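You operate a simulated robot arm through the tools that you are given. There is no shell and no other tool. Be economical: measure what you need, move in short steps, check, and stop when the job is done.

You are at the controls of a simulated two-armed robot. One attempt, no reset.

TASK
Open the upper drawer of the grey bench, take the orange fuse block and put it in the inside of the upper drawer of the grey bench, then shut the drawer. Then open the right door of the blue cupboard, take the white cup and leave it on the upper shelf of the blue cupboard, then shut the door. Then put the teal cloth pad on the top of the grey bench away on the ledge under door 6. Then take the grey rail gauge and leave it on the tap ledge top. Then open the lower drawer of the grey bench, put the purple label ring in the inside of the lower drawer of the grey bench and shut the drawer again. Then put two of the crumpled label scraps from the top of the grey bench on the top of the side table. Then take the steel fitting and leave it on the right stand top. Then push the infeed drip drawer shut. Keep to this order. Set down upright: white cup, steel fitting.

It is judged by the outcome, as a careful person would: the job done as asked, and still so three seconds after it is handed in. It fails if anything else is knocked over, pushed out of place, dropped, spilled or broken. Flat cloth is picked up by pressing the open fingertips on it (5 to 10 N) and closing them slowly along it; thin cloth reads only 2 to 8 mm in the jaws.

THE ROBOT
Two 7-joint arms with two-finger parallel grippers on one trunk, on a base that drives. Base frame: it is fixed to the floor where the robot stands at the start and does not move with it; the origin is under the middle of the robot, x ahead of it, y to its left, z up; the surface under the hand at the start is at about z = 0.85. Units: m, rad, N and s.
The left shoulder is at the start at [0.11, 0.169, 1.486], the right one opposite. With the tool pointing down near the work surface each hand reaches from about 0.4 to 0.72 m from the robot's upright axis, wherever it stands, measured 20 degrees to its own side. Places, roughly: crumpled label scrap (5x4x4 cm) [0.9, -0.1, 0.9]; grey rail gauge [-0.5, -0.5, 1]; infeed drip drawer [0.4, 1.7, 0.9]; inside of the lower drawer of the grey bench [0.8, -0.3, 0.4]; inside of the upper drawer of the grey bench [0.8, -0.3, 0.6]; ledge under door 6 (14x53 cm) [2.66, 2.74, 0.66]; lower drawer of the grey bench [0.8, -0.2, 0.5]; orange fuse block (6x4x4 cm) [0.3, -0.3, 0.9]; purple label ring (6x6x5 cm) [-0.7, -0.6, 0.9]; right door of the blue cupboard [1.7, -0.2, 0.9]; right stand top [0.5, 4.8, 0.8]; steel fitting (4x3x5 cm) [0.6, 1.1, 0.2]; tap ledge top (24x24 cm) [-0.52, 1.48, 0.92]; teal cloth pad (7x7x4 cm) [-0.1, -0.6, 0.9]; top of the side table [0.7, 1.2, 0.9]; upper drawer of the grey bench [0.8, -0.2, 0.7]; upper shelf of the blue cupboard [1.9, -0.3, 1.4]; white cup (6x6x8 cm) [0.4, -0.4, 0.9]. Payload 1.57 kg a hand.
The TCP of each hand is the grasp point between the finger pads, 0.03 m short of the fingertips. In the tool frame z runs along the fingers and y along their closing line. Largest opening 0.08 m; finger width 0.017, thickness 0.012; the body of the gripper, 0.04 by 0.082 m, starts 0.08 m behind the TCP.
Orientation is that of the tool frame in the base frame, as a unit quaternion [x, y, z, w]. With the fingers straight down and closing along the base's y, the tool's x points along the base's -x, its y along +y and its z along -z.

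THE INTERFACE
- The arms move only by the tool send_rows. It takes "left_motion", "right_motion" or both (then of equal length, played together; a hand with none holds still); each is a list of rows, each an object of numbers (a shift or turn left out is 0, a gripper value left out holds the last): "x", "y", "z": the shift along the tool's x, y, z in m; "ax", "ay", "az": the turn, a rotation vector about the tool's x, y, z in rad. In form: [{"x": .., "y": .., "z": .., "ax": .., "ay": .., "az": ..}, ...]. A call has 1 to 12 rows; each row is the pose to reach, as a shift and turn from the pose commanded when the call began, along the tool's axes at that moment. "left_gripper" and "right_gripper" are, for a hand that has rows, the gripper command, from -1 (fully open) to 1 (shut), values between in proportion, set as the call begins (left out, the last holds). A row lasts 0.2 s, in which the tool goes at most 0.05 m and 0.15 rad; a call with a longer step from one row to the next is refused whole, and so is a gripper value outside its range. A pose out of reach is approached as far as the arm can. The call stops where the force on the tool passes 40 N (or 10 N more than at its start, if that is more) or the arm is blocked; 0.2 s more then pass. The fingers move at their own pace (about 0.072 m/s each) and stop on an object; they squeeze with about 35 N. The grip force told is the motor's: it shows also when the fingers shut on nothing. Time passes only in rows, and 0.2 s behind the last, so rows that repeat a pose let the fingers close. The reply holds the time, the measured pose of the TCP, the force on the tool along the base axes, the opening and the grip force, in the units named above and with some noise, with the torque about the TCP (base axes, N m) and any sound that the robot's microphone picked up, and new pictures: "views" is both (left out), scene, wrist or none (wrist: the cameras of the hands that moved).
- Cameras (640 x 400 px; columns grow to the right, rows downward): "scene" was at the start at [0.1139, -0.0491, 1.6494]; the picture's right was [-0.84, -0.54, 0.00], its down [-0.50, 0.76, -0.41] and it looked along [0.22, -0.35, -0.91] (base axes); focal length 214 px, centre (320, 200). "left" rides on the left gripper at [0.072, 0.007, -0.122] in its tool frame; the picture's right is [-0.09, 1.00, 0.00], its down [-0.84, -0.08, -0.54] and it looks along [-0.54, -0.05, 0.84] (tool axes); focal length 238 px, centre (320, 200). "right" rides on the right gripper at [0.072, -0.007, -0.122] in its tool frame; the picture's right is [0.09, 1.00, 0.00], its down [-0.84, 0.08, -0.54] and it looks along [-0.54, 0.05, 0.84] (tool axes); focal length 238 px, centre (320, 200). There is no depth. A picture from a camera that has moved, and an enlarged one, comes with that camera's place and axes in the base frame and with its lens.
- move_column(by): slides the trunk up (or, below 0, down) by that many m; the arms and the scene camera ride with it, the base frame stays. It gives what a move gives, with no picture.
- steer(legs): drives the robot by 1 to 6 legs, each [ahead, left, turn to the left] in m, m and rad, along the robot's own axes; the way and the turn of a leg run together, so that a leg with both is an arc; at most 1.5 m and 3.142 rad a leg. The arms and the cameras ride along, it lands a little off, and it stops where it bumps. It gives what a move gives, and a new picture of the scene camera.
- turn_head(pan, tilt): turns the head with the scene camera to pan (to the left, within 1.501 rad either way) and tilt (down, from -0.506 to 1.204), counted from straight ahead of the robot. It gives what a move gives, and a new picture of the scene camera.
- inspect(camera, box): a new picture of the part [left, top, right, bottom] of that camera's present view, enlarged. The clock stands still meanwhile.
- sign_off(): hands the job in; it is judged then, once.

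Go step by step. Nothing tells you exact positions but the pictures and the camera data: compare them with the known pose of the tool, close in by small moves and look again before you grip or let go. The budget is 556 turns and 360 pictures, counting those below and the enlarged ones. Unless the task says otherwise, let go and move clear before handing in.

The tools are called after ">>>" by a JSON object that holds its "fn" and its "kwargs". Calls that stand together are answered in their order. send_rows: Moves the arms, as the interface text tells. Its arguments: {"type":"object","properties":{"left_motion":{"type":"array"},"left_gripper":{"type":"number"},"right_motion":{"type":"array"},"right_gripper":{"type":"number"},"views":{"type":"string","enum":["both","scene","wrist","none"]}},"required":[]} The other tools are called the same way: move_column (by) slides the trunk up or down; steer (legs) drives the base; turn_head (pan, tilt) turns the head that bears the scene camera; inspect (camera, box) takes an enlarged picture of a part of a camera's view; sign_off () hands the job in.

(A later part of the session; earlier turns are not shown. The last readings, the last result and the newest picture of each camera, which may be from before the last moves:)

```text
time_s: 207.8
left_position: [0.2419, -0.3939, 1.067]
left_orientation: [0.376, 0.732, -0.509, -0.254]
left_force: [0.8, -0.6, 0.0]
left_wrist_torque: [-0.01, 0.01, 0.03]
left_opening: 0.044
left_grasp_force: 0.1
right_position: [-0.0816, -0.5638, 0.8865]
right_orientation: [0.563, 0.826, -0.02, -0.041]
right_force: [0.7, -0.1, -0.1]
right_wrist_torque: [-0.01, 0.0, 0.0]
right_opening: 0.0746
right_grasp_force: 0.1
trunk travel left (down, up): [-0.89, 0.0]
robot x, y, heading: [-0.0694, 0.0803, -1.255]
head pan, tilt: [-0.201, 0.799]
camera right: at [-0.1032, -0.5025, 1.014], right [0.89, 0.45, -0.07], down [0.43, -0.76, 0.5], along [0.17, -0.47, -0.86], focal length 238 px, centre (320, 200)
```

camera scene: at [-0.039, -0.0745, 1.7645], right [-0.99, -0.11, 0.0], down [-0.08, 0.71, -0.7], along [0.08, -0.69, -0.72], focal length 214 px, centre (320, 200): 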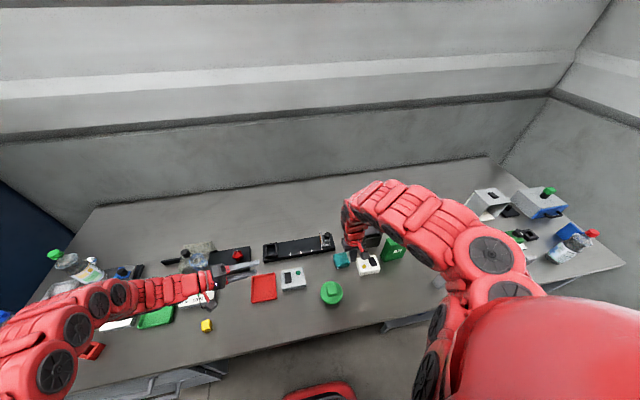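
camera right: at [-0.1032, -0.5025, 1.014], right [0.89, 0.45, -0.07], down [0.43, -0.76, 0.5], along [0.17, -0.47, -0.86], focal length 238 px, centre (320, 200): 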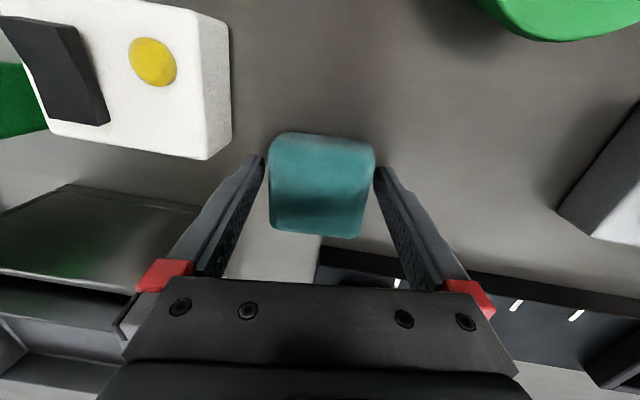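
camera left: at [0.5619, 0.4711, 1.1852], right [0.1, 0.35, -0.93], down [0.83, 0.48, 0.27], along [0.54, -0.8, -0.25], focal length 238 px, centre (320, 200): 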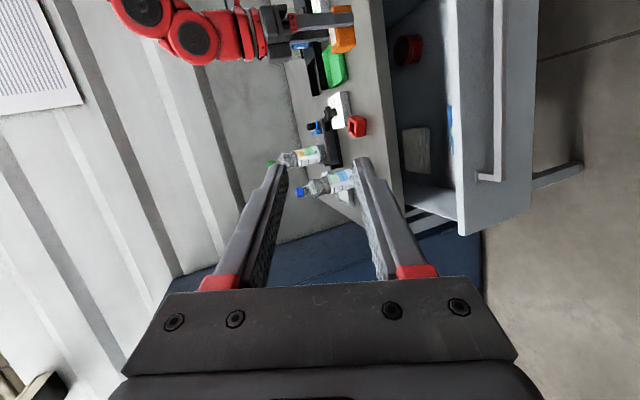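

Pad sits between the fingers. Close and lift.

>>> {"fn": "send_rows", "kwargs": {"right_motion": [{"z": 0.003}, {"z": 0.003}, {"z": 0.003}, {"z": 0.003}, {"z": -0.02}, {"z": -0.05}, {"z": -0.08}], "right_gripper": 1, "views": "wrist"}}

```text
time_s: 209.4
left_position: [0.244, -0.3931, 1.0665]
left_orientation: [0.375, 0.731, -0.509, -0.255]
left_force: [0.6, -0.5, 0.3]
left_wrist_torque: [0.08, 0.0, -0.01]
left_opening: 0.044
left_grasp_force: 0.1
right_position: [-0.073, -0.566, 0.9692]
right_orientation: [0.562, 0.826, -0.021, -0.039]
right_force: [-0.2, 0.5, -0.9]
right_wrist_torque: [0.03, 0.05, -0.02]
right_opening: 0.0651
right_grasp_force: 34.8
trunk travel left (down, up): [-0.89, 0.0]
robot x, y, heading: [-0.0749, 0.0786, -1.26]
head pan, tilt: [-0.201, 0.799]
camera right: at [-0.0951, -0.5042, 1.0953], right [0.89, 0.45, -0.07], down [0.43, -0.76, 0.5], along [0.17, -0.47, -0.86], focal length 238 px, centre (320, 200)
```

right: 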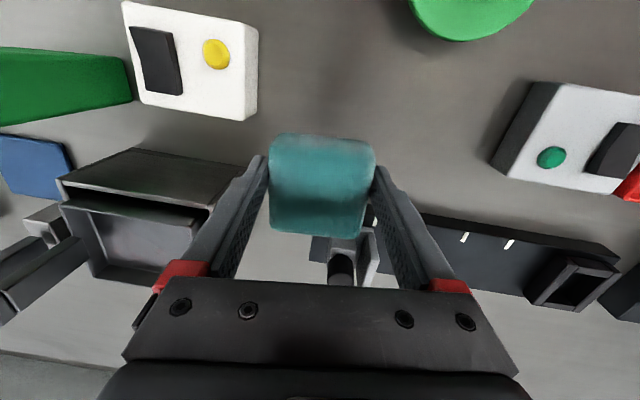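

Pad held. I back away, turn, and head down the aisle to look for door 6's ledge.

>>> {"fn": "steer", "kwargs": {"legs": [[-0.23, 0, 0], [0, 0, 1.56]]}}

>>> {"fn": "turn_head", "kwargs": {"pan": 0.3, "tilt": 0.3}}

```text
time_s: 215.0
left_position: [0.3346, 0.5989, 1.0663]
left_orientation: [-0.24, 0.787, -0.542, 0.172]
left_force: [1.2, 0.7, -0.2]
left_wrist_torque: [-0.01, -0.01, -0.01]
left_opening: 0.0443
left_grasp_force: 0.1
right_position: [0.4988, 0.2789, 0.9686]
right_orientation: [-0.173, 0.984, -0.042, -0.014]
right_force: [0.7, 0.3, -0.2]
right_wrist_torque: [0.03, 0.03, 0.02]
right_opening: 0.0642
right_grasp_force: 34.9
trunk travel left (down, up): [-0.89, 0.0]
robot x, y, heading: [-0.1451, 0.2985, 0.286]
head pan, tilt: [-0.201, 0.799]
camera scene: at [0.0141, 0.3283, 1.764], right [0.09, -1.0, 0.0], down [-0.71, -0.06, -0.7], along [0.69, 0.06, -0.72], focal length 214 px, centre (320, 200)
```

scene: 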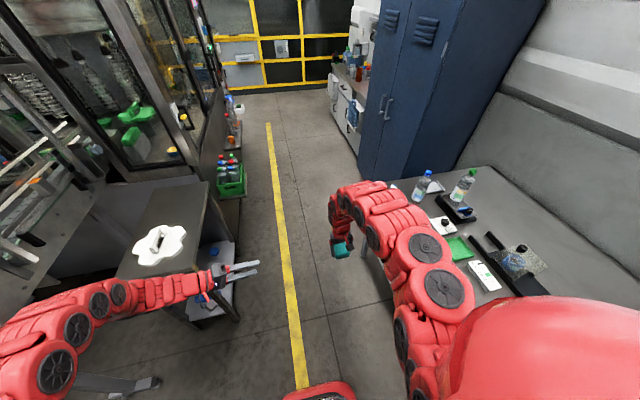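

```text
time_s: 215.9
left_position: [0.3347, 0.5997, 1.0663]
left_orientation: [-0.24, 0.787, -0.542, 0.171]
left_force: [-0.4, 0.0, -0.1]
left_wrist_torque: [-0.02, 0.02, 0.03]
left_opening: 0.0438
left_grasp_force: 0.0
right_position: [0.4994, 0.2792, 0.9679]
right_orientation: [-0.173, 0.984, -0.043, -0.015]
right_force: [-0.4, 0.1, -0.8]
right_wrist_torque: [0.0, 0.02, 0.02]
right_opening: 0.0641
right_grasp_force: 34.9
trunk travel left (down, up): [-0.89, 0.0]
robot x, y, heading: [-0.1471, 0.2966, 0.287]
head pan, tilt: [0.3, 0.3]
camera scene: at [0.0114, 0.373, 1.8083], right [0.55, -0.83, 0.0], down [-0.25, -0.16, -0.95], along [0.8, 0.53, -0.3], focal length 214 px, centre (320, 200)
```

scene: 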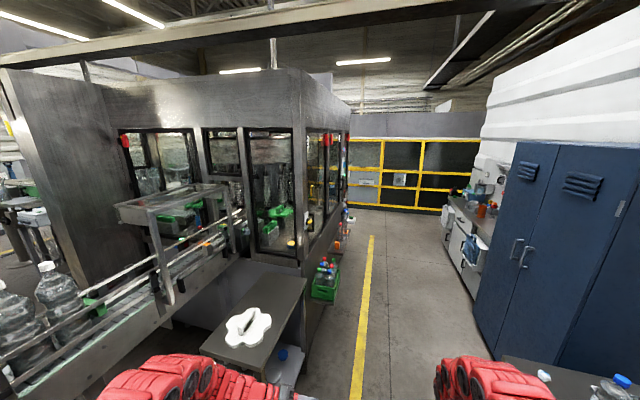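

>>> {"fn": "steer", "kwargs": {"legs": [[1.2, 0, 0], [1.2, 0, 0]]}}

```text
time_s: 227.7
left_position: [2.6584, 1.2401, 1.0669]
left_orientation: [-0.234, 0.789, -0.544, 0.168]
left_force: [0.1, -0.4, -0.8]
left_wrist_torque: [-0.02, 0.01, 0.01]
left_opening: 0.0439
left_grasp_force: 0.0
right_position: [2.8166, 0.9176, 0.9684]
right_orientation: [-0.164, 0.985, -0.043, -0.015]
right_force: [0.3, 0.2, -0.6]
right_wrist_torque: [-0.03, -0.01, 0.03]
right_opening: 0.0635
right_grasp_force: 35.1
trunk travel left (down, up): [-0.89, 0.0]
robot x, y, heading: [2.1746, 0.9457, 0.274]
head pan, tilt: [0.3, 0.3]
camera scene: at [2.3301, 1.0198, 1.8085], right [0.54, -0.84, 0.0], down [-0.25, -0.16, -0.96], along [0.8, 0.52, -0.3], focal length 214 px, centre (320, 200)
```

scene: 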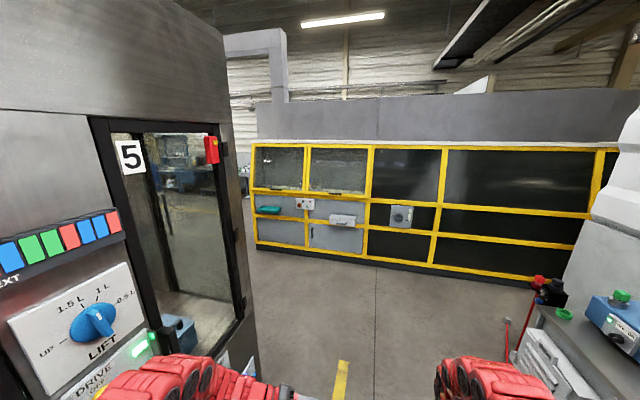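

>>> {"fn": "steer", "kwargs": {"legs": [[0.9, 0.05, 0], [0.85, 0.05, 0.0], [0, 0, 1.4]]}}

>>> {"fn": "turn_head", "kwargs": {"pan": 0.7, "tilt": 0.4}}

```text
time_s: 240.0
left_position: [3.5891, 2.022, 1.0676]
left_orientation: [0.693, -0.442, 0.301, -0.483]
left_force: [0.5, -0.8, 0.1]
left_wrist_torque: [-0.02, -0.01, 0.03]
left_opening: 0.044
left_grasp_force: 0.1
right_position: [3.9301, 2.1365, 0.9686]
right_orientation: [0.771, -0.635, 0.043, -0.016]
right_force: [-0.6, 0.0, 0.9]
right_wrist_torque: [0.01, -0.03, -0.02]
right_opening: 0.0638
right_grasp_force: 34.7
trunk travel left (down, up): [-0.89, 0.0]
robot x, y, heading: [3.81, 1.4999, 1.697]
head pan, tilt: [0.3, 0.3]
camera scene: at [3.7635, 1.6677, 1.8084], right [0.91, 0.42, 0.0], down [0.12, -0.27, -0.96], along [-0.4, 0.87, -0.3], focal length 214 px, centre (320, 200)
```

scene: 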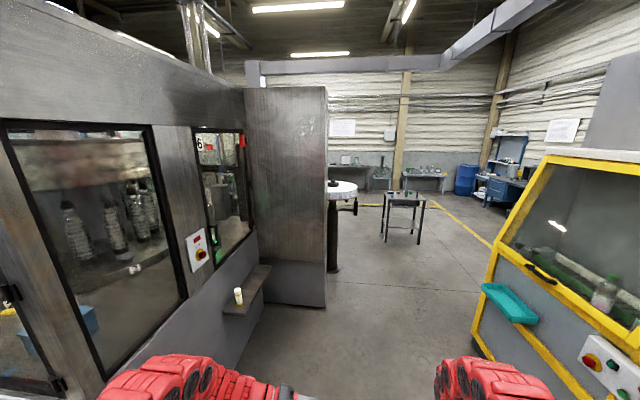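

```text
time_s: 240.8
left_position: [3.5883, 2.0221, 1.0668]
left_orientation: [0.694, -0.442, 0.3, -0.483]
left_force: [0.1, -0.8, 1.0]
left_wrist_torque: [-0.03, -0.01, 0.0]
left_opening: 0.0441
left_grasp_force: 0.1
right_position: [3.929, 2.1354, 0.9691]
right_orientation: [0.771, -0.636, 0.041, -0.017]
right_force: [0.3, -0.6, -0.8]
right_wrist_torque: [0.0, -0.01, 0.01]
right_opening: 0.0638
right_grasp_force: 34.4
trunk travel left (down, up): [-0.89, 0.0]
robot x, y, heading: [3.8132, 1.5012, 1.702]
head pan, tilt: [0.7, 0.4]
camera scene: at [3.7341, 1.6454, 1.7992], right [0.67, 0.74, 0.0], down [0.29, -0.26, -0.92], along [-0.68, 0.62, -0.39], focal length 214 px, centre (320, 200)
```

scene: 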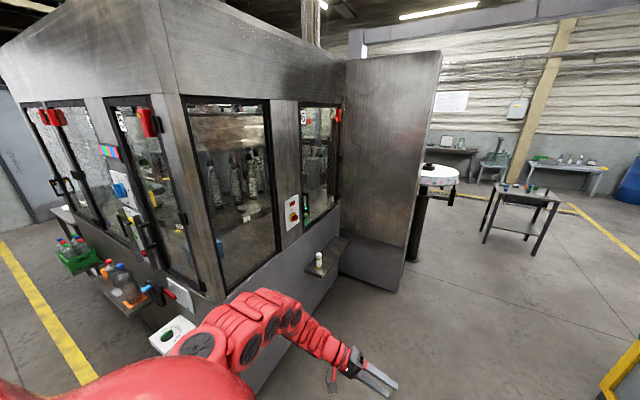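

I see door 6 with its small ledge (a white bottle stands at the near end). I drive in front of it and turn to face it.

>>> {"fn": "steer", "kwargs": {"legs": [[1.4, 0.15, 0], [0, 0, 1.74]]}}

>>> {"fn": "turn_head", "kwargs": {"pan": -0.1, "tilt": 0.75}}

```text
time_s: 247.1
left_position: [3.292, 3.3177, 1.0677]
left_orientation: [0.689, -0.449, 0.308, -0.479]
left_force: [0.7, -0.8, -0.5]
left_wrist_torque: [0.0, 0.0, -0.02]
left_opening: 0.0441
left_grasp_force: 0.0
right_position: [3.629, 3.4316, 0.9717]
right_orientation: [0.768, -0.639, 0.038, -0.017]
right_force: [0.0, 0.2, -0.6]
right_wrist_torque: [0.0, 0.0, 0.01]
right_opening: 0.0639
right_grasp_force: 35.1
trunk travel left (down, up): [-0.89, 0.0]
robot x, y, heading: [3.5021, 2.8047, 1.693]
head pan, tilt: [0.7, 0.4]
stopped in leg 1: the robot was blocked; the commanded pose is now the measured one
camera scene: at [3.4314, 2.9399, 1.8002], right [0.68, 0.73, 0.0], down [0.28, -0.26, -0.92], along [-0.68, 0.63, -0.38], focal length 214 px, centre (320, 200)
```

scene: 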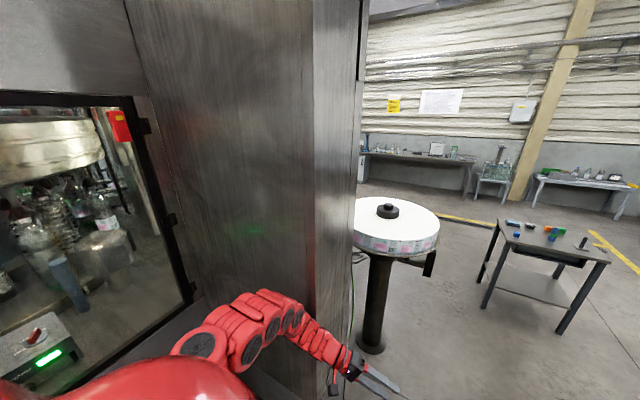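

```text
time_s: 248.3
left_position: [3.2934, 3.3184, 1.0681]
left_orientation: [0.689, -0.448, 0.307, -0.48]
left_force: [0.1, 0.4, 0.2]
left_wrist_torque: [-0.01, -0.03, -0.02]
left_opening: 0.044
left_grasp_force: 0.0
right_position: [3.6297, 3.4323, 0.9714]
right_orientation: [0.768, -0.639, 0.038, -0.017]
right_force: [-0.4, -0.8, -1.6]
right_wrist_torque: [0.01, 0.0, 0.01]
right_opening: 0.0638
right_grasp_force: 34.9
trunk travel left (down, up): [-0.89, 0.0]
robot x, y, heading: [3.5014, 2.8, 1.693]
head pan, tilt: [-0.099, 0.75]
camera scene: at [3.4981, 2.9603, 1.7687], right [1.0, 0.02, 0.0], down [0.01, -0.68, -0.73], along [-0.02, 0.73, -0.68], focal length 214 px, centre (320, 200)
```

scene: 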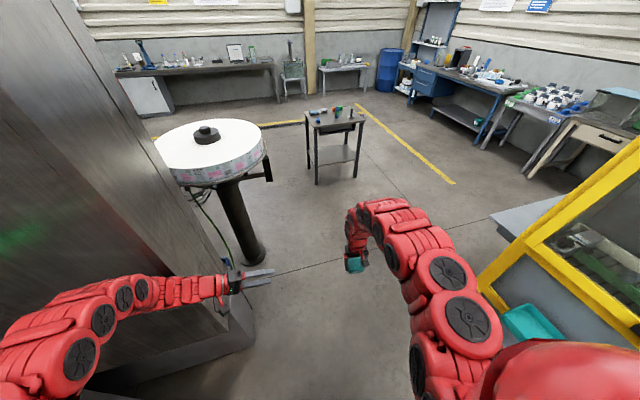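

Blocked by the grey cabinet on my left. I back off and turn to face the nook with the ledge.

>>> {"fn": "steer", "kwargs": {"legs": [[-0.13, -0.03, 0], [0, 0, 1.6]]}}

>>> {"fn": "turn_head", "kwargs": {"pan": -0.3, "tilt": 0.85}}

```text
time_s: 253.6
left_position: [3.0421, 2.4312, 1.0655]
left_orientation: [0.797, 0.199, -0.139, -0.553]
left_force: [-0.2, -0.7, -1.1]
left_wrist_torque: [-0.01, 0.0, 0.01]
left_opening: 0.0439
left_grasp_force: 0.1
right_position: [2.9085, 2.761, 0.9691]
right_orientation: [0.991, 0.124, 0.016, -0.041]
right_force: [0.6, 0.4, -0.6]
right_wrist_torque: [0.01, -0.01, -0.01]
right_opening: 0.0641
right_grasp_force: 35.1
trunk travel left (down, up): [-0.89, 0.0]
robot x, y, heading: [3.5462, 2.6823, -2.951]
head pan, tilt: [-0.099, 0.75]
camera scene: at [3.3863, 2.658, 1.768], right [-0.09, 1.0, 0.0], down [0.68, 0.06, -0.73], along [-0.73, -0.07, -0.68], focal length 214 px, centre (320, 200)
```

scene: 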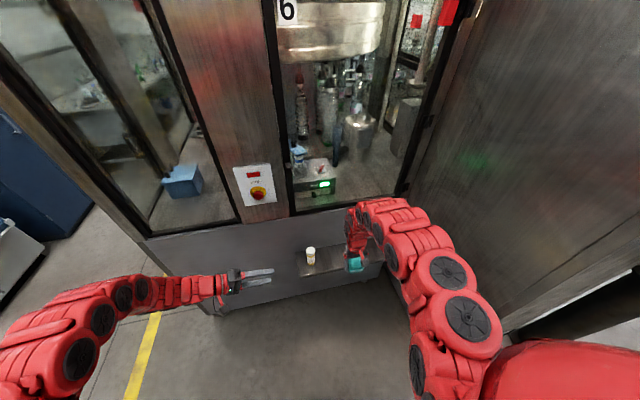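

```text
time_s: 254.3
left_position: [3.0439, 2.4314, 1.0661]
left_orientation: [0.796, 0.199, -0.139, -0.554]
left_force: [1.0, 0.0, 0.8]
left_wrist_torque: [-0.03, 0.01, 0.03]
left_opening: 0.0439
left_grasp_force: 0.0
right_position: [2.9096, 2.7602, 0.9672]
right_orientation: [0.991, 0.124, 0.015, -0.041]
right_force: [0.1, 0.1, -0.4]
right_wrist_torque: [-0.02, 0.0, 0.01]
right_opening: 0.0638
right_grasp_force: 34.7
trunk travel left (down, up): [-0.89, 0.0]
robot x, y, heading: [3.5444, 2.6782, -2.948]
head pan, tilt: [-0.3, 0.85]
camera scene: at [3.3912, 2.6738, 1.76], right [0.11, 0.99, 0.0], down [0.75, -0.08, -0.66], along [-0.66, 0.07, -0.75], focal length 214 px, centre (320, 200)
```

scene: 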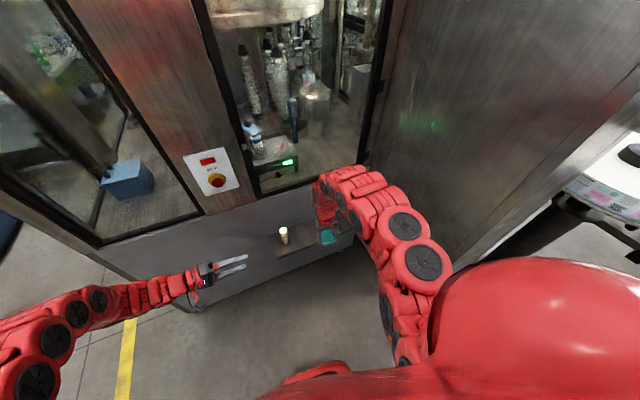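

The ledge is clear at its right part. I drive closer.

>>> {"fn": "steer", "kwargs": {"legs": [[0.22, -0.08, 0]]}}

>>> {"fn": "inspect", "kwargs": {"camera": "right", "box": [0, 0, 640, 400]}}

```text
time_s: 256.0
left_position: [2.8098, 2.4734, 1.0644]
left_orientation: [0.798, 0.196, -0.137, -0.554]
left_force: [0.1, 0.9, -1.1]
left_wrist_torque: [0.0, 0.01, 0.01]
left_opening: 0.0437
left_grasp_force: 0.0
right_position: [2.6768, 2.8051, 0.97]
right_orientation: [0.992, 0.12, 0.017, -0.042]
right_force: [0.2, -0.2, -0.6]
right_wrist_torque: [-0.02, -0.03, -0.01]
right_opening: 0.0637
right_grasp_force: 34.6
trunk travel left (down, up): [-0.89, 0.0]
robot x, y, heading: [3.3149, 2.7196, -2.963]
head pan, tilt: [-0.3, 0.85]
camera scene: at [3.1605, 2.7133, 1.7602], right [0.12, 0.99, 0.0], down [0.75, -0.09, -0.66], along [-0.66, 0.08, -0.75], focal length 214 px, centre (320, 200)
```

scene: 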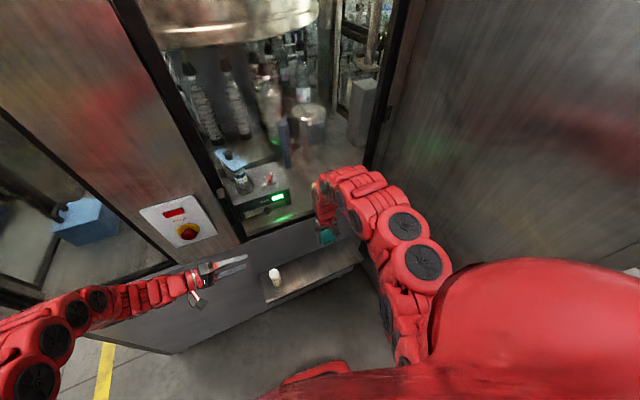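

```text
1.00 times, centred on (320, 200) of right (not enlarged: the box is as wide or as high as the picture)
camera zoom: at [2.7426, 2.8164, 1.0955], right [0.33, -0.94, -0.07], down [-0.81, -0.32, 0.5], along [-0.49, -0.1, -0.86], focal length 238 px, centre (320, 200)
```

zoom: 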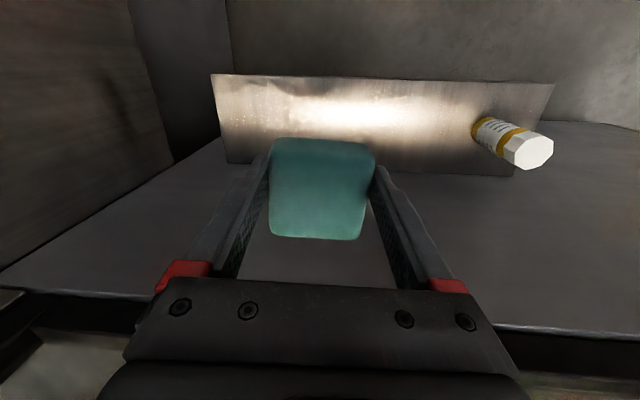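

>>> {"fn": "send_rows", "kwargs": {"right_motion": [{"x": -0.018, "y": -0.02}, {"x": -0.0366, "y": -0.04}, {"x": -0.0366, "y": -0.04}], "views": "none"}}

>>> {"fn": "move_column", "kwargs": {"by": -0.2}}

>>> {"fn": "inspect", "kwargs": {"camera": "right", "box": [0, 0, 640, 400]}}

```text
time_s: 256.8
left_position: [2.8089, 2.4743, 1.0651]
left_orientation: [0.798, 0.195, -0.137, -0.554]
left_force: [-0.3, 0.1, -0.2]
left_wrist_torque: [-0.03, 0.0, 0.01]
left_opening: 0.0441
left_grasp_force: 0.1
right_position: [2.6318, 2.8355, 0.9707]
right_orientation: [0.992, 0.121, 0.018, -0.041]
right_force: [-0.9, 0.6, -0.1]
right_wrist_torque: [0.0, 0.0, 0.01]
right_opening: 0.0638
right_grasp_force: 34.9
trunk travel left (down, up): [-0.89, 0.0]
robot x, y, heading: [3.3153, 2.7159, -2.965]
head pan, tilt: [-0.3, 0.85]
```

```text
time_s: 259.0
left_position: [2.8068, 2.4734, 0.8648]
left_orientation: [0.797, 0.196, -0.136, -0.554]
left_force: [-0.6, -0.5, -0.5]
left_wrist_torque: [0.02, -0.01, -0.01]
left_opening: 0.0443
left_grasp_force: 0.0
right_position: [2.6322, 2.836, 0.769]
right_orientation: [0.992, 0.12, 0.016, -0.042]
right_force: [0.4, 0.5, 0.3]
right_wrist_torque: [0.0, 0.01, 0.04]
right_opening: 0.0641
right_grasp_force: 35.0
trunk travel left (down, up): [-0.69, 0.2]
robot x, y, heading: [3.3158, 2.7174, -2.964]
head pan, tilt: [-0.3, 0.85]
```

```text
1.00 times, centred on (320, 200) of right (not enlarged: the box is as wide or as high as the picture)
camera zoom: at [2.6972, 2.8473, 0.8964], right [0.33, -0.94, -0.07], down [-0.81, -0.32, 0.5], along [-0.49, -0.1, -0.86], focal length 238 px, centre (320, 200)
```

zoom: 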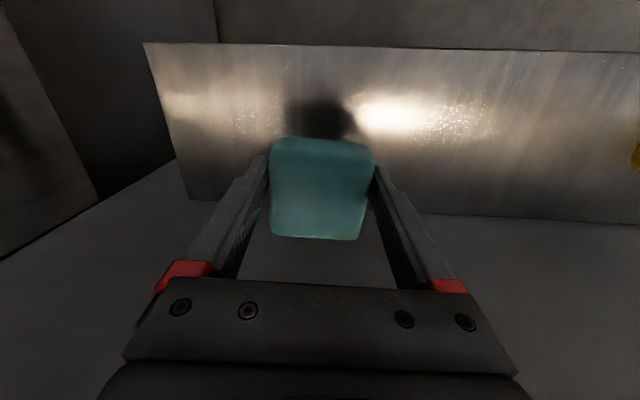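

>>> {"fn": "send_rows", "kwargs": {"right_motion": [{"z": 0.03}, {"z": 0.055}, {"z": 0.065}, {"z": 0.065}], "views": "wrist"}}

```text
time_s: 260.0
left_position: [2.8091, 2.4731, 0.8657]
left_orientation: [0.797, 0.196, -0.137, -0.554]
left_force: [0.5, -0.3, 0.3]
left_wrist_torque: [-0.04, 0.01, 0.03]
left_opening: 0.0442
left_grasp_force: 0.0
right_position: [2.6435, 2.8439, 0.7069]
right_orientation: [0.992, 0.12, 0.017, -0.042]
right_force: [-0.3, 0.5, -0.5]
right_wrist_torque: [0.01, 0.03, 0.0]
right_opening: 0.0637
right_grasp_force: 35.1
right hand out of reach, approached as far as the arm can: row 2, 3, 4
trunk travel left (down, up): [-0.69, 0.2]
robot x, y, heading: [3.3153, 2.7177, -2.964]
head pan, tilt: [-0.3, 0.85]
camera right: at [2.7082, 2.8552, 0.8337], right [0.33, -0.94, -0.07], down [-0.81, -0.32, 0.5], along [-0.49, -0.1, -0.86], focal length 238 px, centre (320, 200)
```

right: 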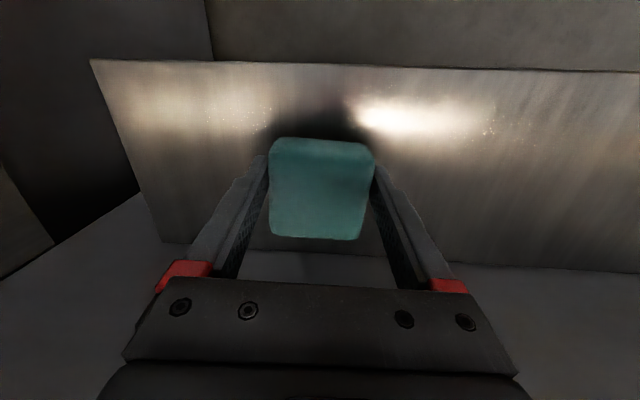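

>>> {"fn": "move_column", "kwargs": {"by": -0.01}}

```text
time_s: 260.6
left_position: [2.8091, 2.4736, 0.8564]
left_orientation: [0.798, 0.195, -0.137, -0.554]
left_force: [0.1, 0.3, -0.3]
left_wrist_torque: [0.05, 0.01, -0.01]
left_opening: 0.0437
left_grasp_force: 0.1
right_position: [2.6432, 2.8435, 0.6985]
right_orientation: [0.992, 0.12, 0.015, -0.041]
right_force: [1.6, 0.8, 13.4]
right_wrist_torque: [-0.42, -0.12, 0.04]
right_opening: 0.0639
right_grasp_force: 35.2
trunk travel left (down, up): [-0.68, 0.21]
robot x, y, heading: [3.3167, 2.7174, -2.961]
head pan, tilt: [-0.3, 0.85]
```

Contact (13 N). Release and lift.

>>> {"fn": "send_rows", "kwargs": {"right_motion": [{"z": -0.001}, {"z": -0.001}, {"z": -0.001}, {"z": -0.03}, {"z": -0.07}, {"z": -0.11}, {"z": -0.15}, {"z": -0.19}], "right_gripper": -1, "views": "wrist"}}

```text
time_s: 262.4
left_position: [2.81, 2.4788, 0.8573]
left_orientation: [0.799, 0.195, -0.138, -0.552]
left_force: [0.5, 1.6, 0.9]
left_wrist_torque: [-0.07, -0.01, 0.02]
left_opening: 0.0441
left_grasp_force: 0.1
right_position: [2.6342, 2.8343, 0.8897]
right_orientation: [0.993, 0.11, 0.014, -0.031]
right_force: [4.0, -8.1, -2.2]
right_wrist_torque: [0.84, 0.4, 0.09]
right_opening: 0.0798
right_grasp_force: 0.0
trunk travel left (down, up): [-0.68, 0.21]
robot x, y, heading: [3.3152, 2.7175, -2.959]
head pan, tilt: [-0.3, 0.85]
camera right: at [2.6995, 2.8463, 1.0154], right [0.31, -0.95, -0.06], down [-0.81, -0.29, 0.51], along [-0.5, -0.11, -0.86], focal length 238 px, centre (320, 200)
```

right: 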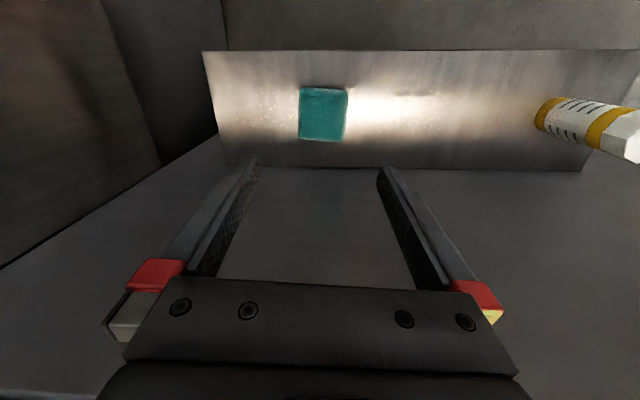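

Pad is on the ledge. I back away, raise the trunk and return.

>>> {"fn": "steer", "kwargs": {"legs": [[-0.4, 0.05, 0]]}}

>>> {"fn": "move_column", "kwargs": {"by": 0.21}}

```text
time_s: 264.9
left_position: [3.2084, 2.4962, 0.8555]
left_orientation: [0.798, 0.194, -0.136, -0.554]
left_force: [-0.9, -0.5, 0.0]
left_wrist_torque: [0.0, -0.01, 0.0]
left_opening: 0.0439
left_grasp_force: 0.1
right_position: [3.0373, 2.8511, 0.8873]
right_orientation: [0.992, 0.117, 0.016, -0.041]
right_force: [-0.2, -0.2, -0.3]
right_wrist_torque: [0.02, 0.03, 0.0]
right_opening: 0.0798
right_grasp_force: 0.1
trunk travel left (down, up): [-0.68, 0.21]
robot x, y, heading: [3.7148, 2.7396, -2.961]
head pan, tilt: [-0.3, 0.85]
camera scene: at [3.5594, 2.7349, 1.55], right [0.12, 0.99, 0.0], down [0.75, -0.09, -0.66], along [-0.65, 0.08, -0.75], focal length 214 px, centre (320, 200)
```

scene: 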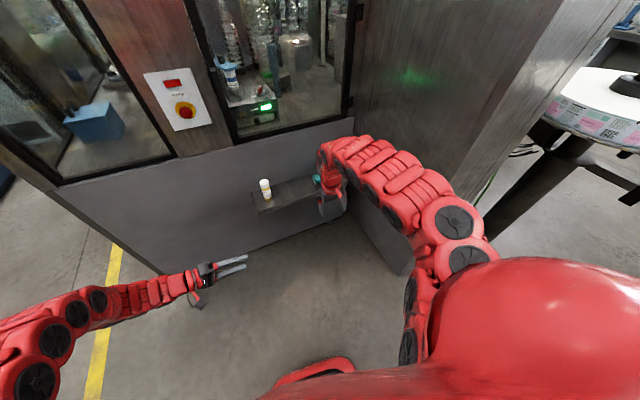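

```text
time_s: 267.1
left_position: [3.2073, 2.4971, 1.0654]
left_orientation: [0.798, 0.194, -0.136, -0.554]
left_force: [0.8, 0.7, 0.6]
left_wrist_torque: [0.03, 0.04, 0.01]
left_opening: 0.0441
left_grasp_force: 0.1
right_position: [3.0378, 2.8504, 1.0969]
right_orientation: [0.992, 0.118, 0.016, -0.042]
right_force: [-0.1, 0.3, 0.2]
right_wrist_torque: [0.01, -0.04, 0.02]
right_opening: 0.08
right_grasp_force: 0.1
trunk travel left (down, up): [-0.89, 0.0]
robot x, y, heading: [3.7182, 2.7392, -2.966]
head pan, tilt: [-0.3, 0.85]
```

>>> {"fn": "steer", "kwargs": {"legs": [[0, 1.18, 0], [0, 0, -3.02]]}}

```text
time_s: 280.3
left_position: [4.4008, 1.8698, 1.0661]
left_orientation: [-0.242, 0.785, -0.545, 0.17]
left_force: [0.4, 0.4, 0.0]
left_wrist_torque: [0.01, 0.0, -0.01]
left_opening: 0.0442
left_grasp_force: 0.1
right_position: [4.6129, 1.5393, 1.097]
right_orientation: [-0.178, 0.983, -0.042, -0.014]
right_force: [0.1, 0.2, 0.1]
right_wrist_torque: [0.0, 0.0, -0.01]
right_opening: 0.0799
right_grasp_force: 0.1
trunk travel left (down, up): [-0.89, 0.0]
robot x, y, heading: [3.9299, 1.5681, 0.298]
head pan, tilt: [-0.3, 0.85]
camera scene: at [4.0835, 1.593, 1.76], right [0.0, -1.0, 0.0], down [-0.75, 0.0, -0.66], along [0.66, 0.0, -0.75], focal length 214 px, centre (320, 200)
```

scene: 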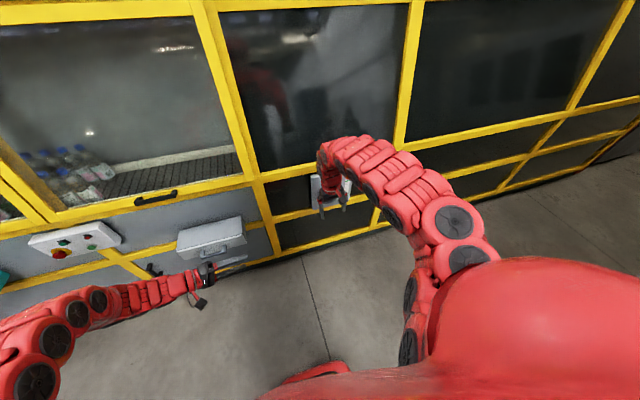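

>>> {"fn": "steer", "kwargs": {"legs": [[-1.4, -0.01, 0], [-1.4, 0, 0], [-1.4, 0, 0]]}}

>>> {"fn": "turn_head", "kwargs": {"pan": -1.5, "tilt": 0.5}}

>>> {"fn": "turn_head", "kwargs": {"pan": 1.5, "tilt": 0.5}}

```text
time_s: 300.4
left_position: [0.3776, 0.6579, 1.0645]
left_orientation: [-0.253, 0.781, -0.543, 0.177]
left_force: [0.3, 0.5, 0.2]
left_wrist_torque: [0.02, -0.01, 0.03]
left_opening: 0.0441
left_grasp_force: 0.1
right_position: [0.5984, 0.334, 1.0976]
right_orientation: [-0.193, 0.98, -0.042, -0.014]
right_force: [0.0, -0.7, -0.5]
right_wrist_torque: [0.04, 0.01, 0.01]
right_opening: 0.0804
right_grasp_force: 0.0
trunk travel left (down, up): [-0.89, 0.0]
robot x, y, heading: [-0.089, 0.3444, 0.324]
head pan, tilt: [-0.3, 0.85]
camera scene: at [0.0683, 0.3724, 1.76], right [0.03, -1.0, 0.0], down [-0.75, -0.02, -0.66], along [0.66, 0.02, -0.75], focal length 214 px, centre (320, 200)
```

scene: 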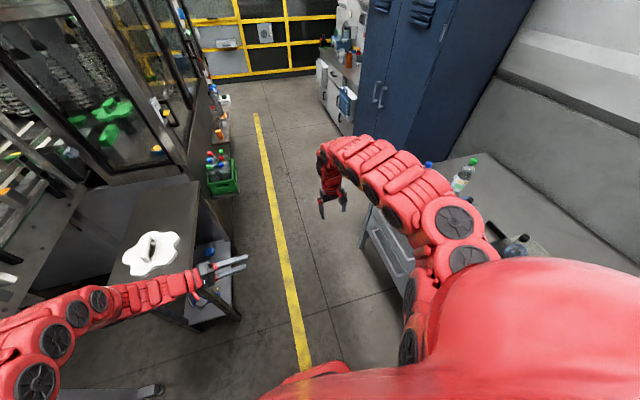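

```text
time_s: 301.8
left_position: [0.3771, 0.6593, 1.0657]
left_orientation: [-0.253, 0.781, -0.542, 0.178]
left_force: [0.7, -0.7, -0.4]
left_wrist_torque: [0.03, 0.0, -0.01]
left_opening: 0.0439
left_grasp_force: 0.1
right_position: [0.5985, 0.3335, 1.0974]
right_orientation: [-0.192, 0.98, -0.042, -0.013]
right_force: [-0.1, 0.8, -0.3]
right_wrist_torque: [0.0, -0.02, -0.01]
right_opening: 0.08
right_grasp_force: 0.1
trunk travel left (down, up): [-0.89, 0.0]
robot x, y, heading: [-0.0897, 0.3443, 0.322]
head pan, tilt: [-1.499, 0.499]
camera scene: at [0.025, 0.2864, 1.79], right [-0.92, -0.39, 0.0], down [-0.19, 0.44, -0.88], along [0.34, -0.81, -0.48], focal length 214 px, centre (320, 200)
```

scene: 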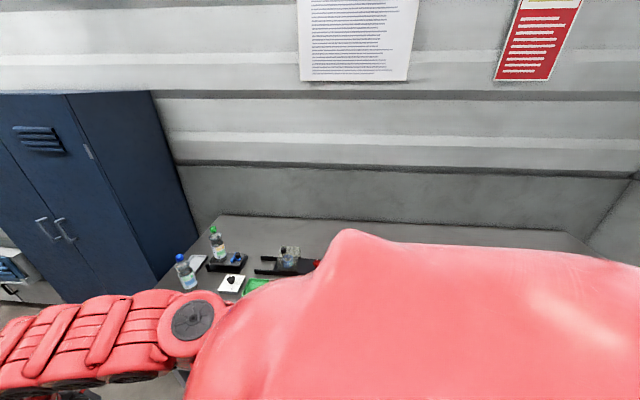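

```text
time_s: 304.4
left_position: [0.3764, 0.6579, 1.0652]
left_orientation: [-0.253, 0.781, -0.542, 0.176]
left_force: [0.3, 0.5, 0.7]
left_wrist_torque: [0.02, -0.02, -0.04]
left_opening: 0.0441
left_grasp_force: 0.0
right_position: [0.5983, 0.3332, 1.0962]
right_orientation: [-0.192, 0.98, -0.043, -0.014]
right_force: [0.6, 0.2, -0.2]
right_wrist_torque: [0.01, -0.02, 0.01]
right_opening: 0.0801
right_grasp_force: 0.1
trunk travel left (down, up): [-0.89, 0.0]
robot x, y, heading: [-0.0885, 0.3449, 0.328]
head pan, tilt: [1.499, 0.499]
camera scene: at [-0.0332, 0.4583, 1.79], right [0.97, 0.25, 0.0], down [0.12, -0.46, -0.88], along [-0.22, 0.85, -0.48], focal length 214 px, centre (320, 200)
```

scene: 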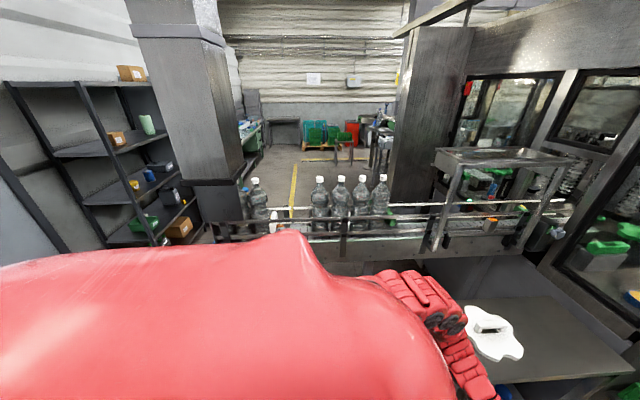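

>>> {"fn": "steer", "kwargs": {"legs": [[-0.27, 0, 0], [0, 0, -1.2]]}}

>>> {"fn": "turn_head", "kwargs": {"pan": -0.6, "tilt": 0.7}}

```text
time_s: 309.3
left_position: [0.1208, -0.0625, 1.0655]
left_orientation: [0.232, 0.788, -0.547, -0.16]
left_force: [0.3, 0.8, 0.4]
left_wrist_torque: [-0.01, -0.01, 0.0]
left_opening: 0.0439
left_grasp_force: 0.0
right_position: [-0.103, -0.3853, 1.0974]
right_orientation: [0.396, 0.917, -0.028, -0.035]
right_force: [0.2, -0.9, 0.0]
right_wrist_torque: [-0.01, -0.03, 0.01]
right_opening: 0.08
right_grasp_force: 0.0
trunk travel left (down, up): [-0.89, 0.0]
robot x, y, heading: [-0.3401, 0.258, -0.874]
head pan, tilt: [1.499, 0.499]
camera scene: at [-0.2144, 0.2503, 1.79], right [0.58, -0.81, 0.0], down [-0.39, -0.28, -0.88], along [0.71, 0.51, -0.48], focal length 214 px, centre (320, 200)
```

scene: 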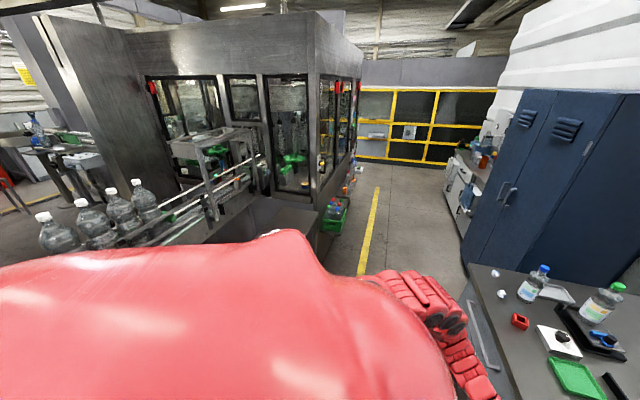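

```text
time_s: 311.3
left_position: [0.1211, -0.0619, 1.0655]
left_orientation: [0.232, 0.788, -0.548, -0.16]
left_force: [0.3, 0.2, -0.1]
left_wrist_torque: [0.02, 0.0, 0.02]
left_opening: 0.0441
left_grasp_force: 0.0
right_position: [-0.1029, -0.3856, 1.0973]
right_orientation: [0.396, 0.917, -0.029, -0.035]
right_force: [-0.7, -0.3, 0.4]
right_wrist_torque: [-0.01, 0.03, -0.03]
right_opening: 0.0799
right_grasp_force: 0.0
trunk travel left (down, up): [-0.89, 0.0]
robot x, y, heading: [-0.34, 0.2564, -0.877]
head pan, tilt: [-0.6, 0.7]
camera scene: at [-0.2803, 0.1124, 1.7723], right [-1.0, -0.1, 0.0], down [-0.06, 0.64, -0.76], along [0.07, -0.76, -0.64], focal length 214 px, centre (320, 200)
```

scene: 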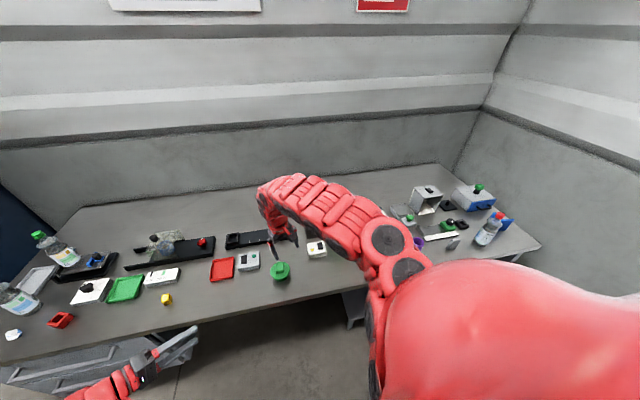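

>>> {"fn": "inspect", "kwargs": {"camera": "scene", "box": [370, 170, 550, 280]}}

```text
3.56 times, centred on (460, 225) of scene
camera zoom: at [-0.2803, 0.1124, 1.7723], right [-1.0, -0.1, 0.0], down [-0.06, 0.64, -0.76], along [0.07, -0.76, -0.64], focal length 763 px, centre (-178, 111)
```

zoom: 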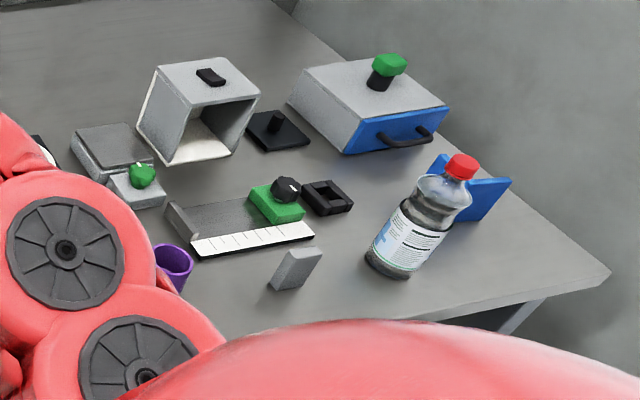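

>>> {"fn": "steer", "kwargs": {"legs": [[0, 0.1, 0], [0, 0, -0.35]]}}

>>> {"fn": "inspect", "kwargs": {"camera": "right", "box": [0, 0, 640, 400]}}

```text
time_s: 313.5
left_position: [0.0605, -0.137, 1.0661]
left_orientation: [0.365, 0.736, -0.511, -0.253]
left_force: [-0.2, -0.1, 0.1]
left_wrist_torque: [-0.01, -0.03, 0.0]
left_opening: 0.0439
left_grasp_force: 0.0
right_position: [-0.2597, -0.3658, 1.0971]
right_orientation: [0.549, 0.835, -0.022, -0.039]
right_force: [-0.2, -0.4, 0.0]
right_wrist_torque: [0.0, 0.01, -0.02]
right_opening: 0.0801
right_grasp_force: 0.0
trunk travel left (down, up): [-0.89, 0.0]
robot x, y, heading: [-0.2607, 0.3219, -1.22]
head pan, tilt: [-0.6, 0.7]
camera scene: at [-0.2573, 0.1643, 1.7723], right [-0.97, 0.25, 0.0], down [0.16, 0.62, -0.76], along [-0.19, -0.74, -0.64], focal length 214 px, centre (320, 200)
```

scene: 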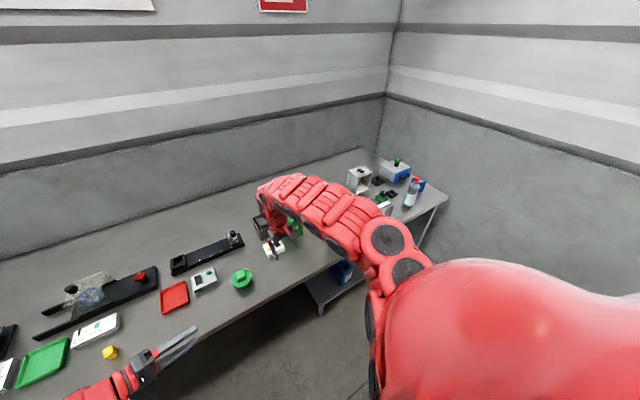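

```text
1.00 times, centred on (320, 200) of right (not enlarged: the box is as wide or as high as the picture)
camera zoom: at [-0.2836, -0.3034, 1.2238], right [0.87, 0.48, -0.07], down [0.45, -0.74, 0.5], along [0.18, -0.47, -0.86], focal length 238 px, centre (320, 200)
```

zoom: 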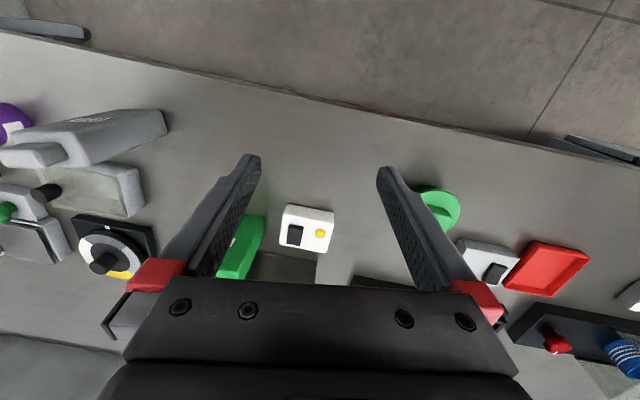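

>>> {"fn": "inspect", "kwargs": {"camera": "right", "box": [0, 70, 260, 300]}}

```text
1.74 times, centred on (130, 185) of right
camera zoom: at [-0.2836, -0.3034, 1.2238], right [0.87, 0.48, -0.07], down [0.45, -0.74, 0.5], along [0.18, -0.47, -0.86], focal length 414 px, centre (650, 226)
```

zoom: 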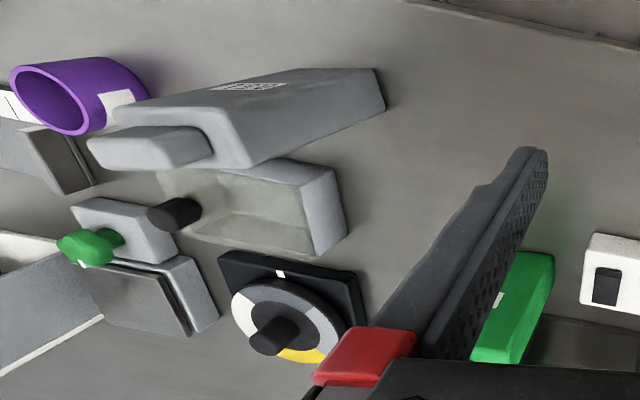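

The grey upright body with a narrow top at about (-0.50, -0.51), top z about 1.04, matches the rail gauge. I move closer for a look from above.

>>> {"fn": "steer", "kwargs": {"legs": [[-0.03, -0.22, 0]]}}

>>> {"fn": "inspect", "kwargs": {"camera": "right", "box": [0, 0, 640, 400]}}

```text
time_s: 315.2
left_position: [-0.156, -0.1848, 1.0653]
left_orientation: [0.367, 0.734, -0.511, -0.255]
left_force: [-0.4, -0.2, 0.4]
left_wrist_torque: [0.03, 0.0, -0.02]
left_opening: 0.0441
left_grasp_force: 0.0
right_position: [-0.4791, -0.4104, 1.0975]
right_orientation: [0.551, 0.834, -0.022, -0.04]
right_force: [0.5, 0.1, 0.9]
right_wrist_torque: [0.02, -0.01, -0.03]
right_opening: 0.0801
right_grasp_force: 0.1
trunk travel left (down, up): [-0.89, 0.0]
robot x, y, heading: [-0.4802, 0.2768, -1.229]
head pan, tilt: [-0.6, 0.7]
camera scene: at [-0.473, 0.1182, 1.7723], right [-0.97, 0.25, 0.0], down [0.16, 0.62, -0.77], along [-0.2, -0.74, -0.64], focal length 214 px, centre (320, 200)
```

scene: 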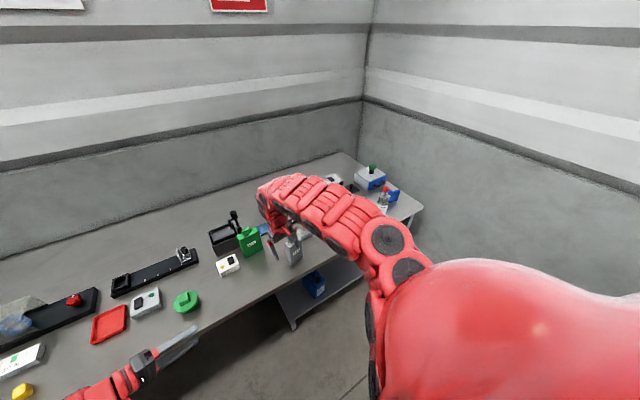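

```text
1.00 times, centred on (320, 200) of right (not enlarged: the box is as wide or as high as the picture)
camera zoom: at [-0.5025, -0.3495, 1.224], right [0.88, 0.48, -0.08], down [0.45, -0.74, 0.5], along [0.18, -0.47, -0.86], focal length 238 px, centre (320, 200)
```

zoom: 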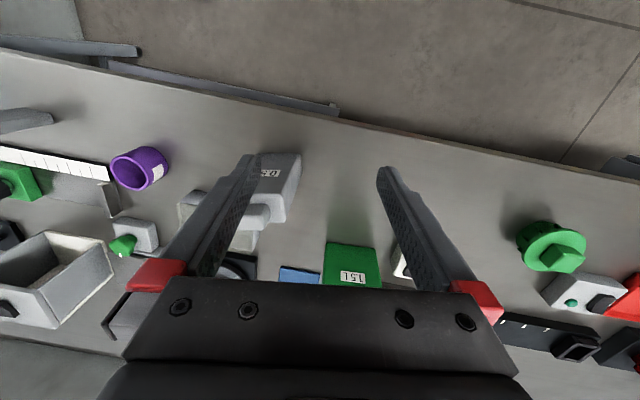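

The "0.5 L" grey gauge is it. I move the open hand above it (tips clear its top) to see its orientation.

>>> {"fn": "send_rows", "kwargs": {"right_motion": [{"x": -0.02, "y": -0.02, "z": -0.01}, {"x": -0.04, "y": -0.04, "z": -0.025}, {"x": -0.045, "y": -0.059, "z": -0.035}, {"x": -0.045, "y": -0.059, "z": -0.035}], "views": "wrist"}}

```text
time_s: 316.2
left_position: [-0.1579, -0.1848, 1.0663]
left_orientation: [0.367, 0.735, -0.511, -0.254]
left_force: [0.8, 0.6, 0.7]
left_wrist_torque: [0.0, 0.07, 0.02]
left_opening: 0.0443
left_grasp_force: 0.1
right_position: [-0.5133, -0.4752, 1.1331]
right_orientation: [0.551, 0.833, -0.021, -0.04]
right_force: [1.6, 0.0, -0.2]
right_wrist_torque: [-0.01, -0.01, -0.03]
right_opening: 0.0803
right_grasp_force: 0.1
trunk travel left (down, up): [-0.89, 0.0]
robot x, y, heading: [-0.4831, 0.2757, -1.228]
head pan, tilt: [-0.6, 0.7]
camera right: at [-0.5368, -0.4144, 1.2606], right [0.88, 0.48, -0.07], down [0.45, -0.74, 0.5], along [0.18, -0.47, -0.86], focal length 238 px, centre (320, 200)
```

right: 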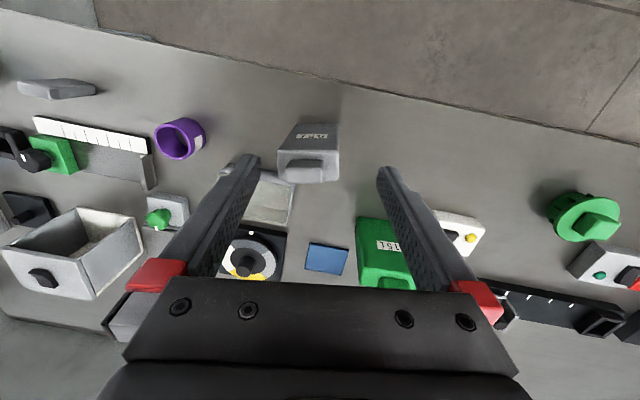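

>>> {"fn": "send_rows", "kwargs": {"right_motion": [{"x": -0.015, "y": -0.01, "z": 0.0}, {"x": -0.0336, "y": -0.02, "z": 0.0}, {"x": -0.0336, "y": -0.02, "z": 0.03}, {"x": -0.0336, "y": -0.02, "z": 0.06}, {"x": -0.0336, "y": -0.02, "z": 0.075}, {"x": -0.0336, "y": -0.02, "z": 0.075}], "views": "wrist"}}

```text
time_s: 317.6
left_position: [-0.1582, -0.1846, 1.0652]
left_orientation: [0.367, 0.734, -0.511, -0.254]
left_force: [-0.5, -0.2, 0.1]
left_wrist_torque: [-0.01, 0.02, 0.01]
left_opening: 0.0438
left_grasp_force: 0.2
right_position: [-0.5258, -0.4836, 1.0799]
right_orientation: [0.551, 0.834, -0.022, -0.039]
right_force: [0.5, 0.3, -0.4]
right_wrist_torque: [-0.03, -0.02, 0.02]
right_opening: 0.0802
right_grasp_force: 0.1
right hand out of reach, approached as far as the arm can: row 1, 2, 3, 4, 5, 6
trunk travel left (down, up): [-0.89, 0.0]
robot x, y, heading: [-0.4849, 0.2785, -1.23]
head pan, tilt: [-0.6, 0.7]
camera right: at [-0.5493, -0.4216, 1.2066], right [0.88, 0.48, -0.07], down [0.45, -0.74, 0.5], along [0.18, -0.47, -0.86], focal length 238 px, centre (320, 200)
```

right: 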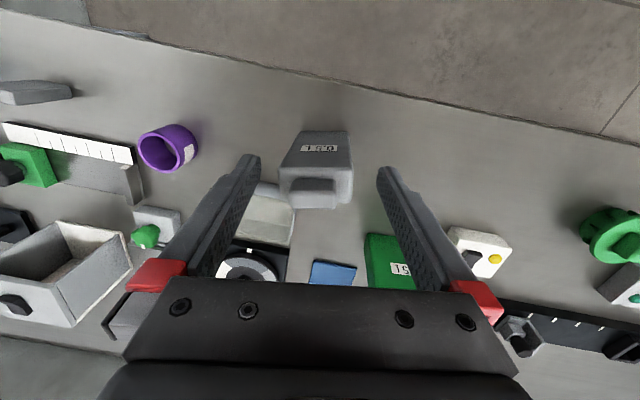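

>>> {"fn": "steer", "kwargs": {"legs": [[0.05, 0, 0]]}}

>>> {"fn": "send_rows", "kwargs": {"right_motion": [{"z": 0.0}, {"z": 0.015}], "views": "wrist"}}

```text
time_s: 318.5
left_position: [-0.1439, -0.2256, 1.0683]
left_orientation: [0.368, 0.734, -0.512, -0.252]
left_force: [0.3, 0.0, 0.6]
left_wrist_torque: [0.04, -0.04, 0.03]
left_opening: 0.044
left_grasp_force: 0.1
right_position: [-0.5113, -0.5246, 1.0835]
right_orientation: [0.551, 0.834, -0.023, -0.036]
right_force: [0.2, -0.1, 0.7]
right_wrist_torque: [-0.04, 0.01, 0.03]
right_opening: 0.0803
right_grasp_force: 0.1
trunk travel left (down, up): [-0.89, 0.0]
robot x, y, heading: [-0.4675, 0.2316, -1.225]
head pan, tilt: [-0.6, 0.7]
camera scene: at [-0.4617, 0.0807, 1.7732], right [-0.97, 0.25, 0.0], down [0.17, 0.62, -0.77], along [-0.19, -0.74, -0.64], focal length 214 px, centre (320, 200)
```

scene: 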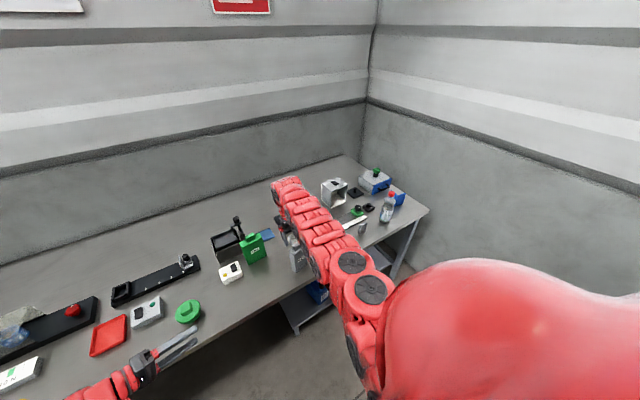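

```text
time_s: 319.1
left_position: [-0.1425, -0.2286, 1.0653]
left_orientation: [0.367, 0.734, -0.511, -0.255]
left_force: [0.3, -0.4, 0.0]
left_wrist_torque: [-0.03, 0.02, -0.02]
left_opening: 0.0438
left_grasp_force: 0.1
right_position: [-0.5109, -0.5237, 1.0661]
right_orientation: [0.551, 0.833, -0.022, -0.038]
right_force: [-0.8, 1.0, 0.7]
right_wrist_torque: [-0.01, 0.03, -0.04]
right_opening: 0.08
right_grasp_force: 0.1
trunk travel left (down, up): [-0.89, 0.0]
robot x, y, heading: [-0.4674, 0.2282, -1.231]
head pan, tilt: [-0.6, 0.7]
camera right: at [-0.535, -0.4627, 1.1933], right [0.88, 0.48, -0.07], down [0.45, -0.74, 0.5], along [0.18, -0.47, -0.86], focal length 238 px, centre (320, 200)
```

right: 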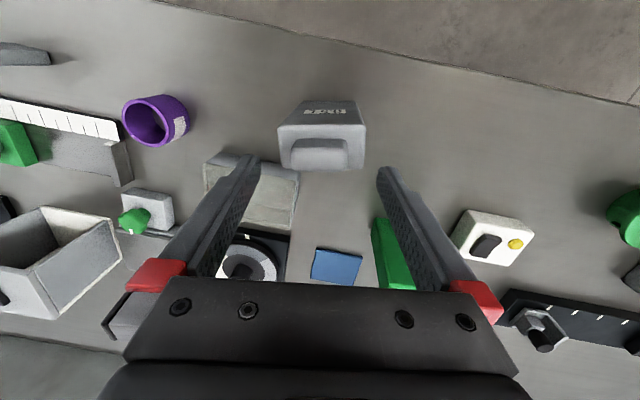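

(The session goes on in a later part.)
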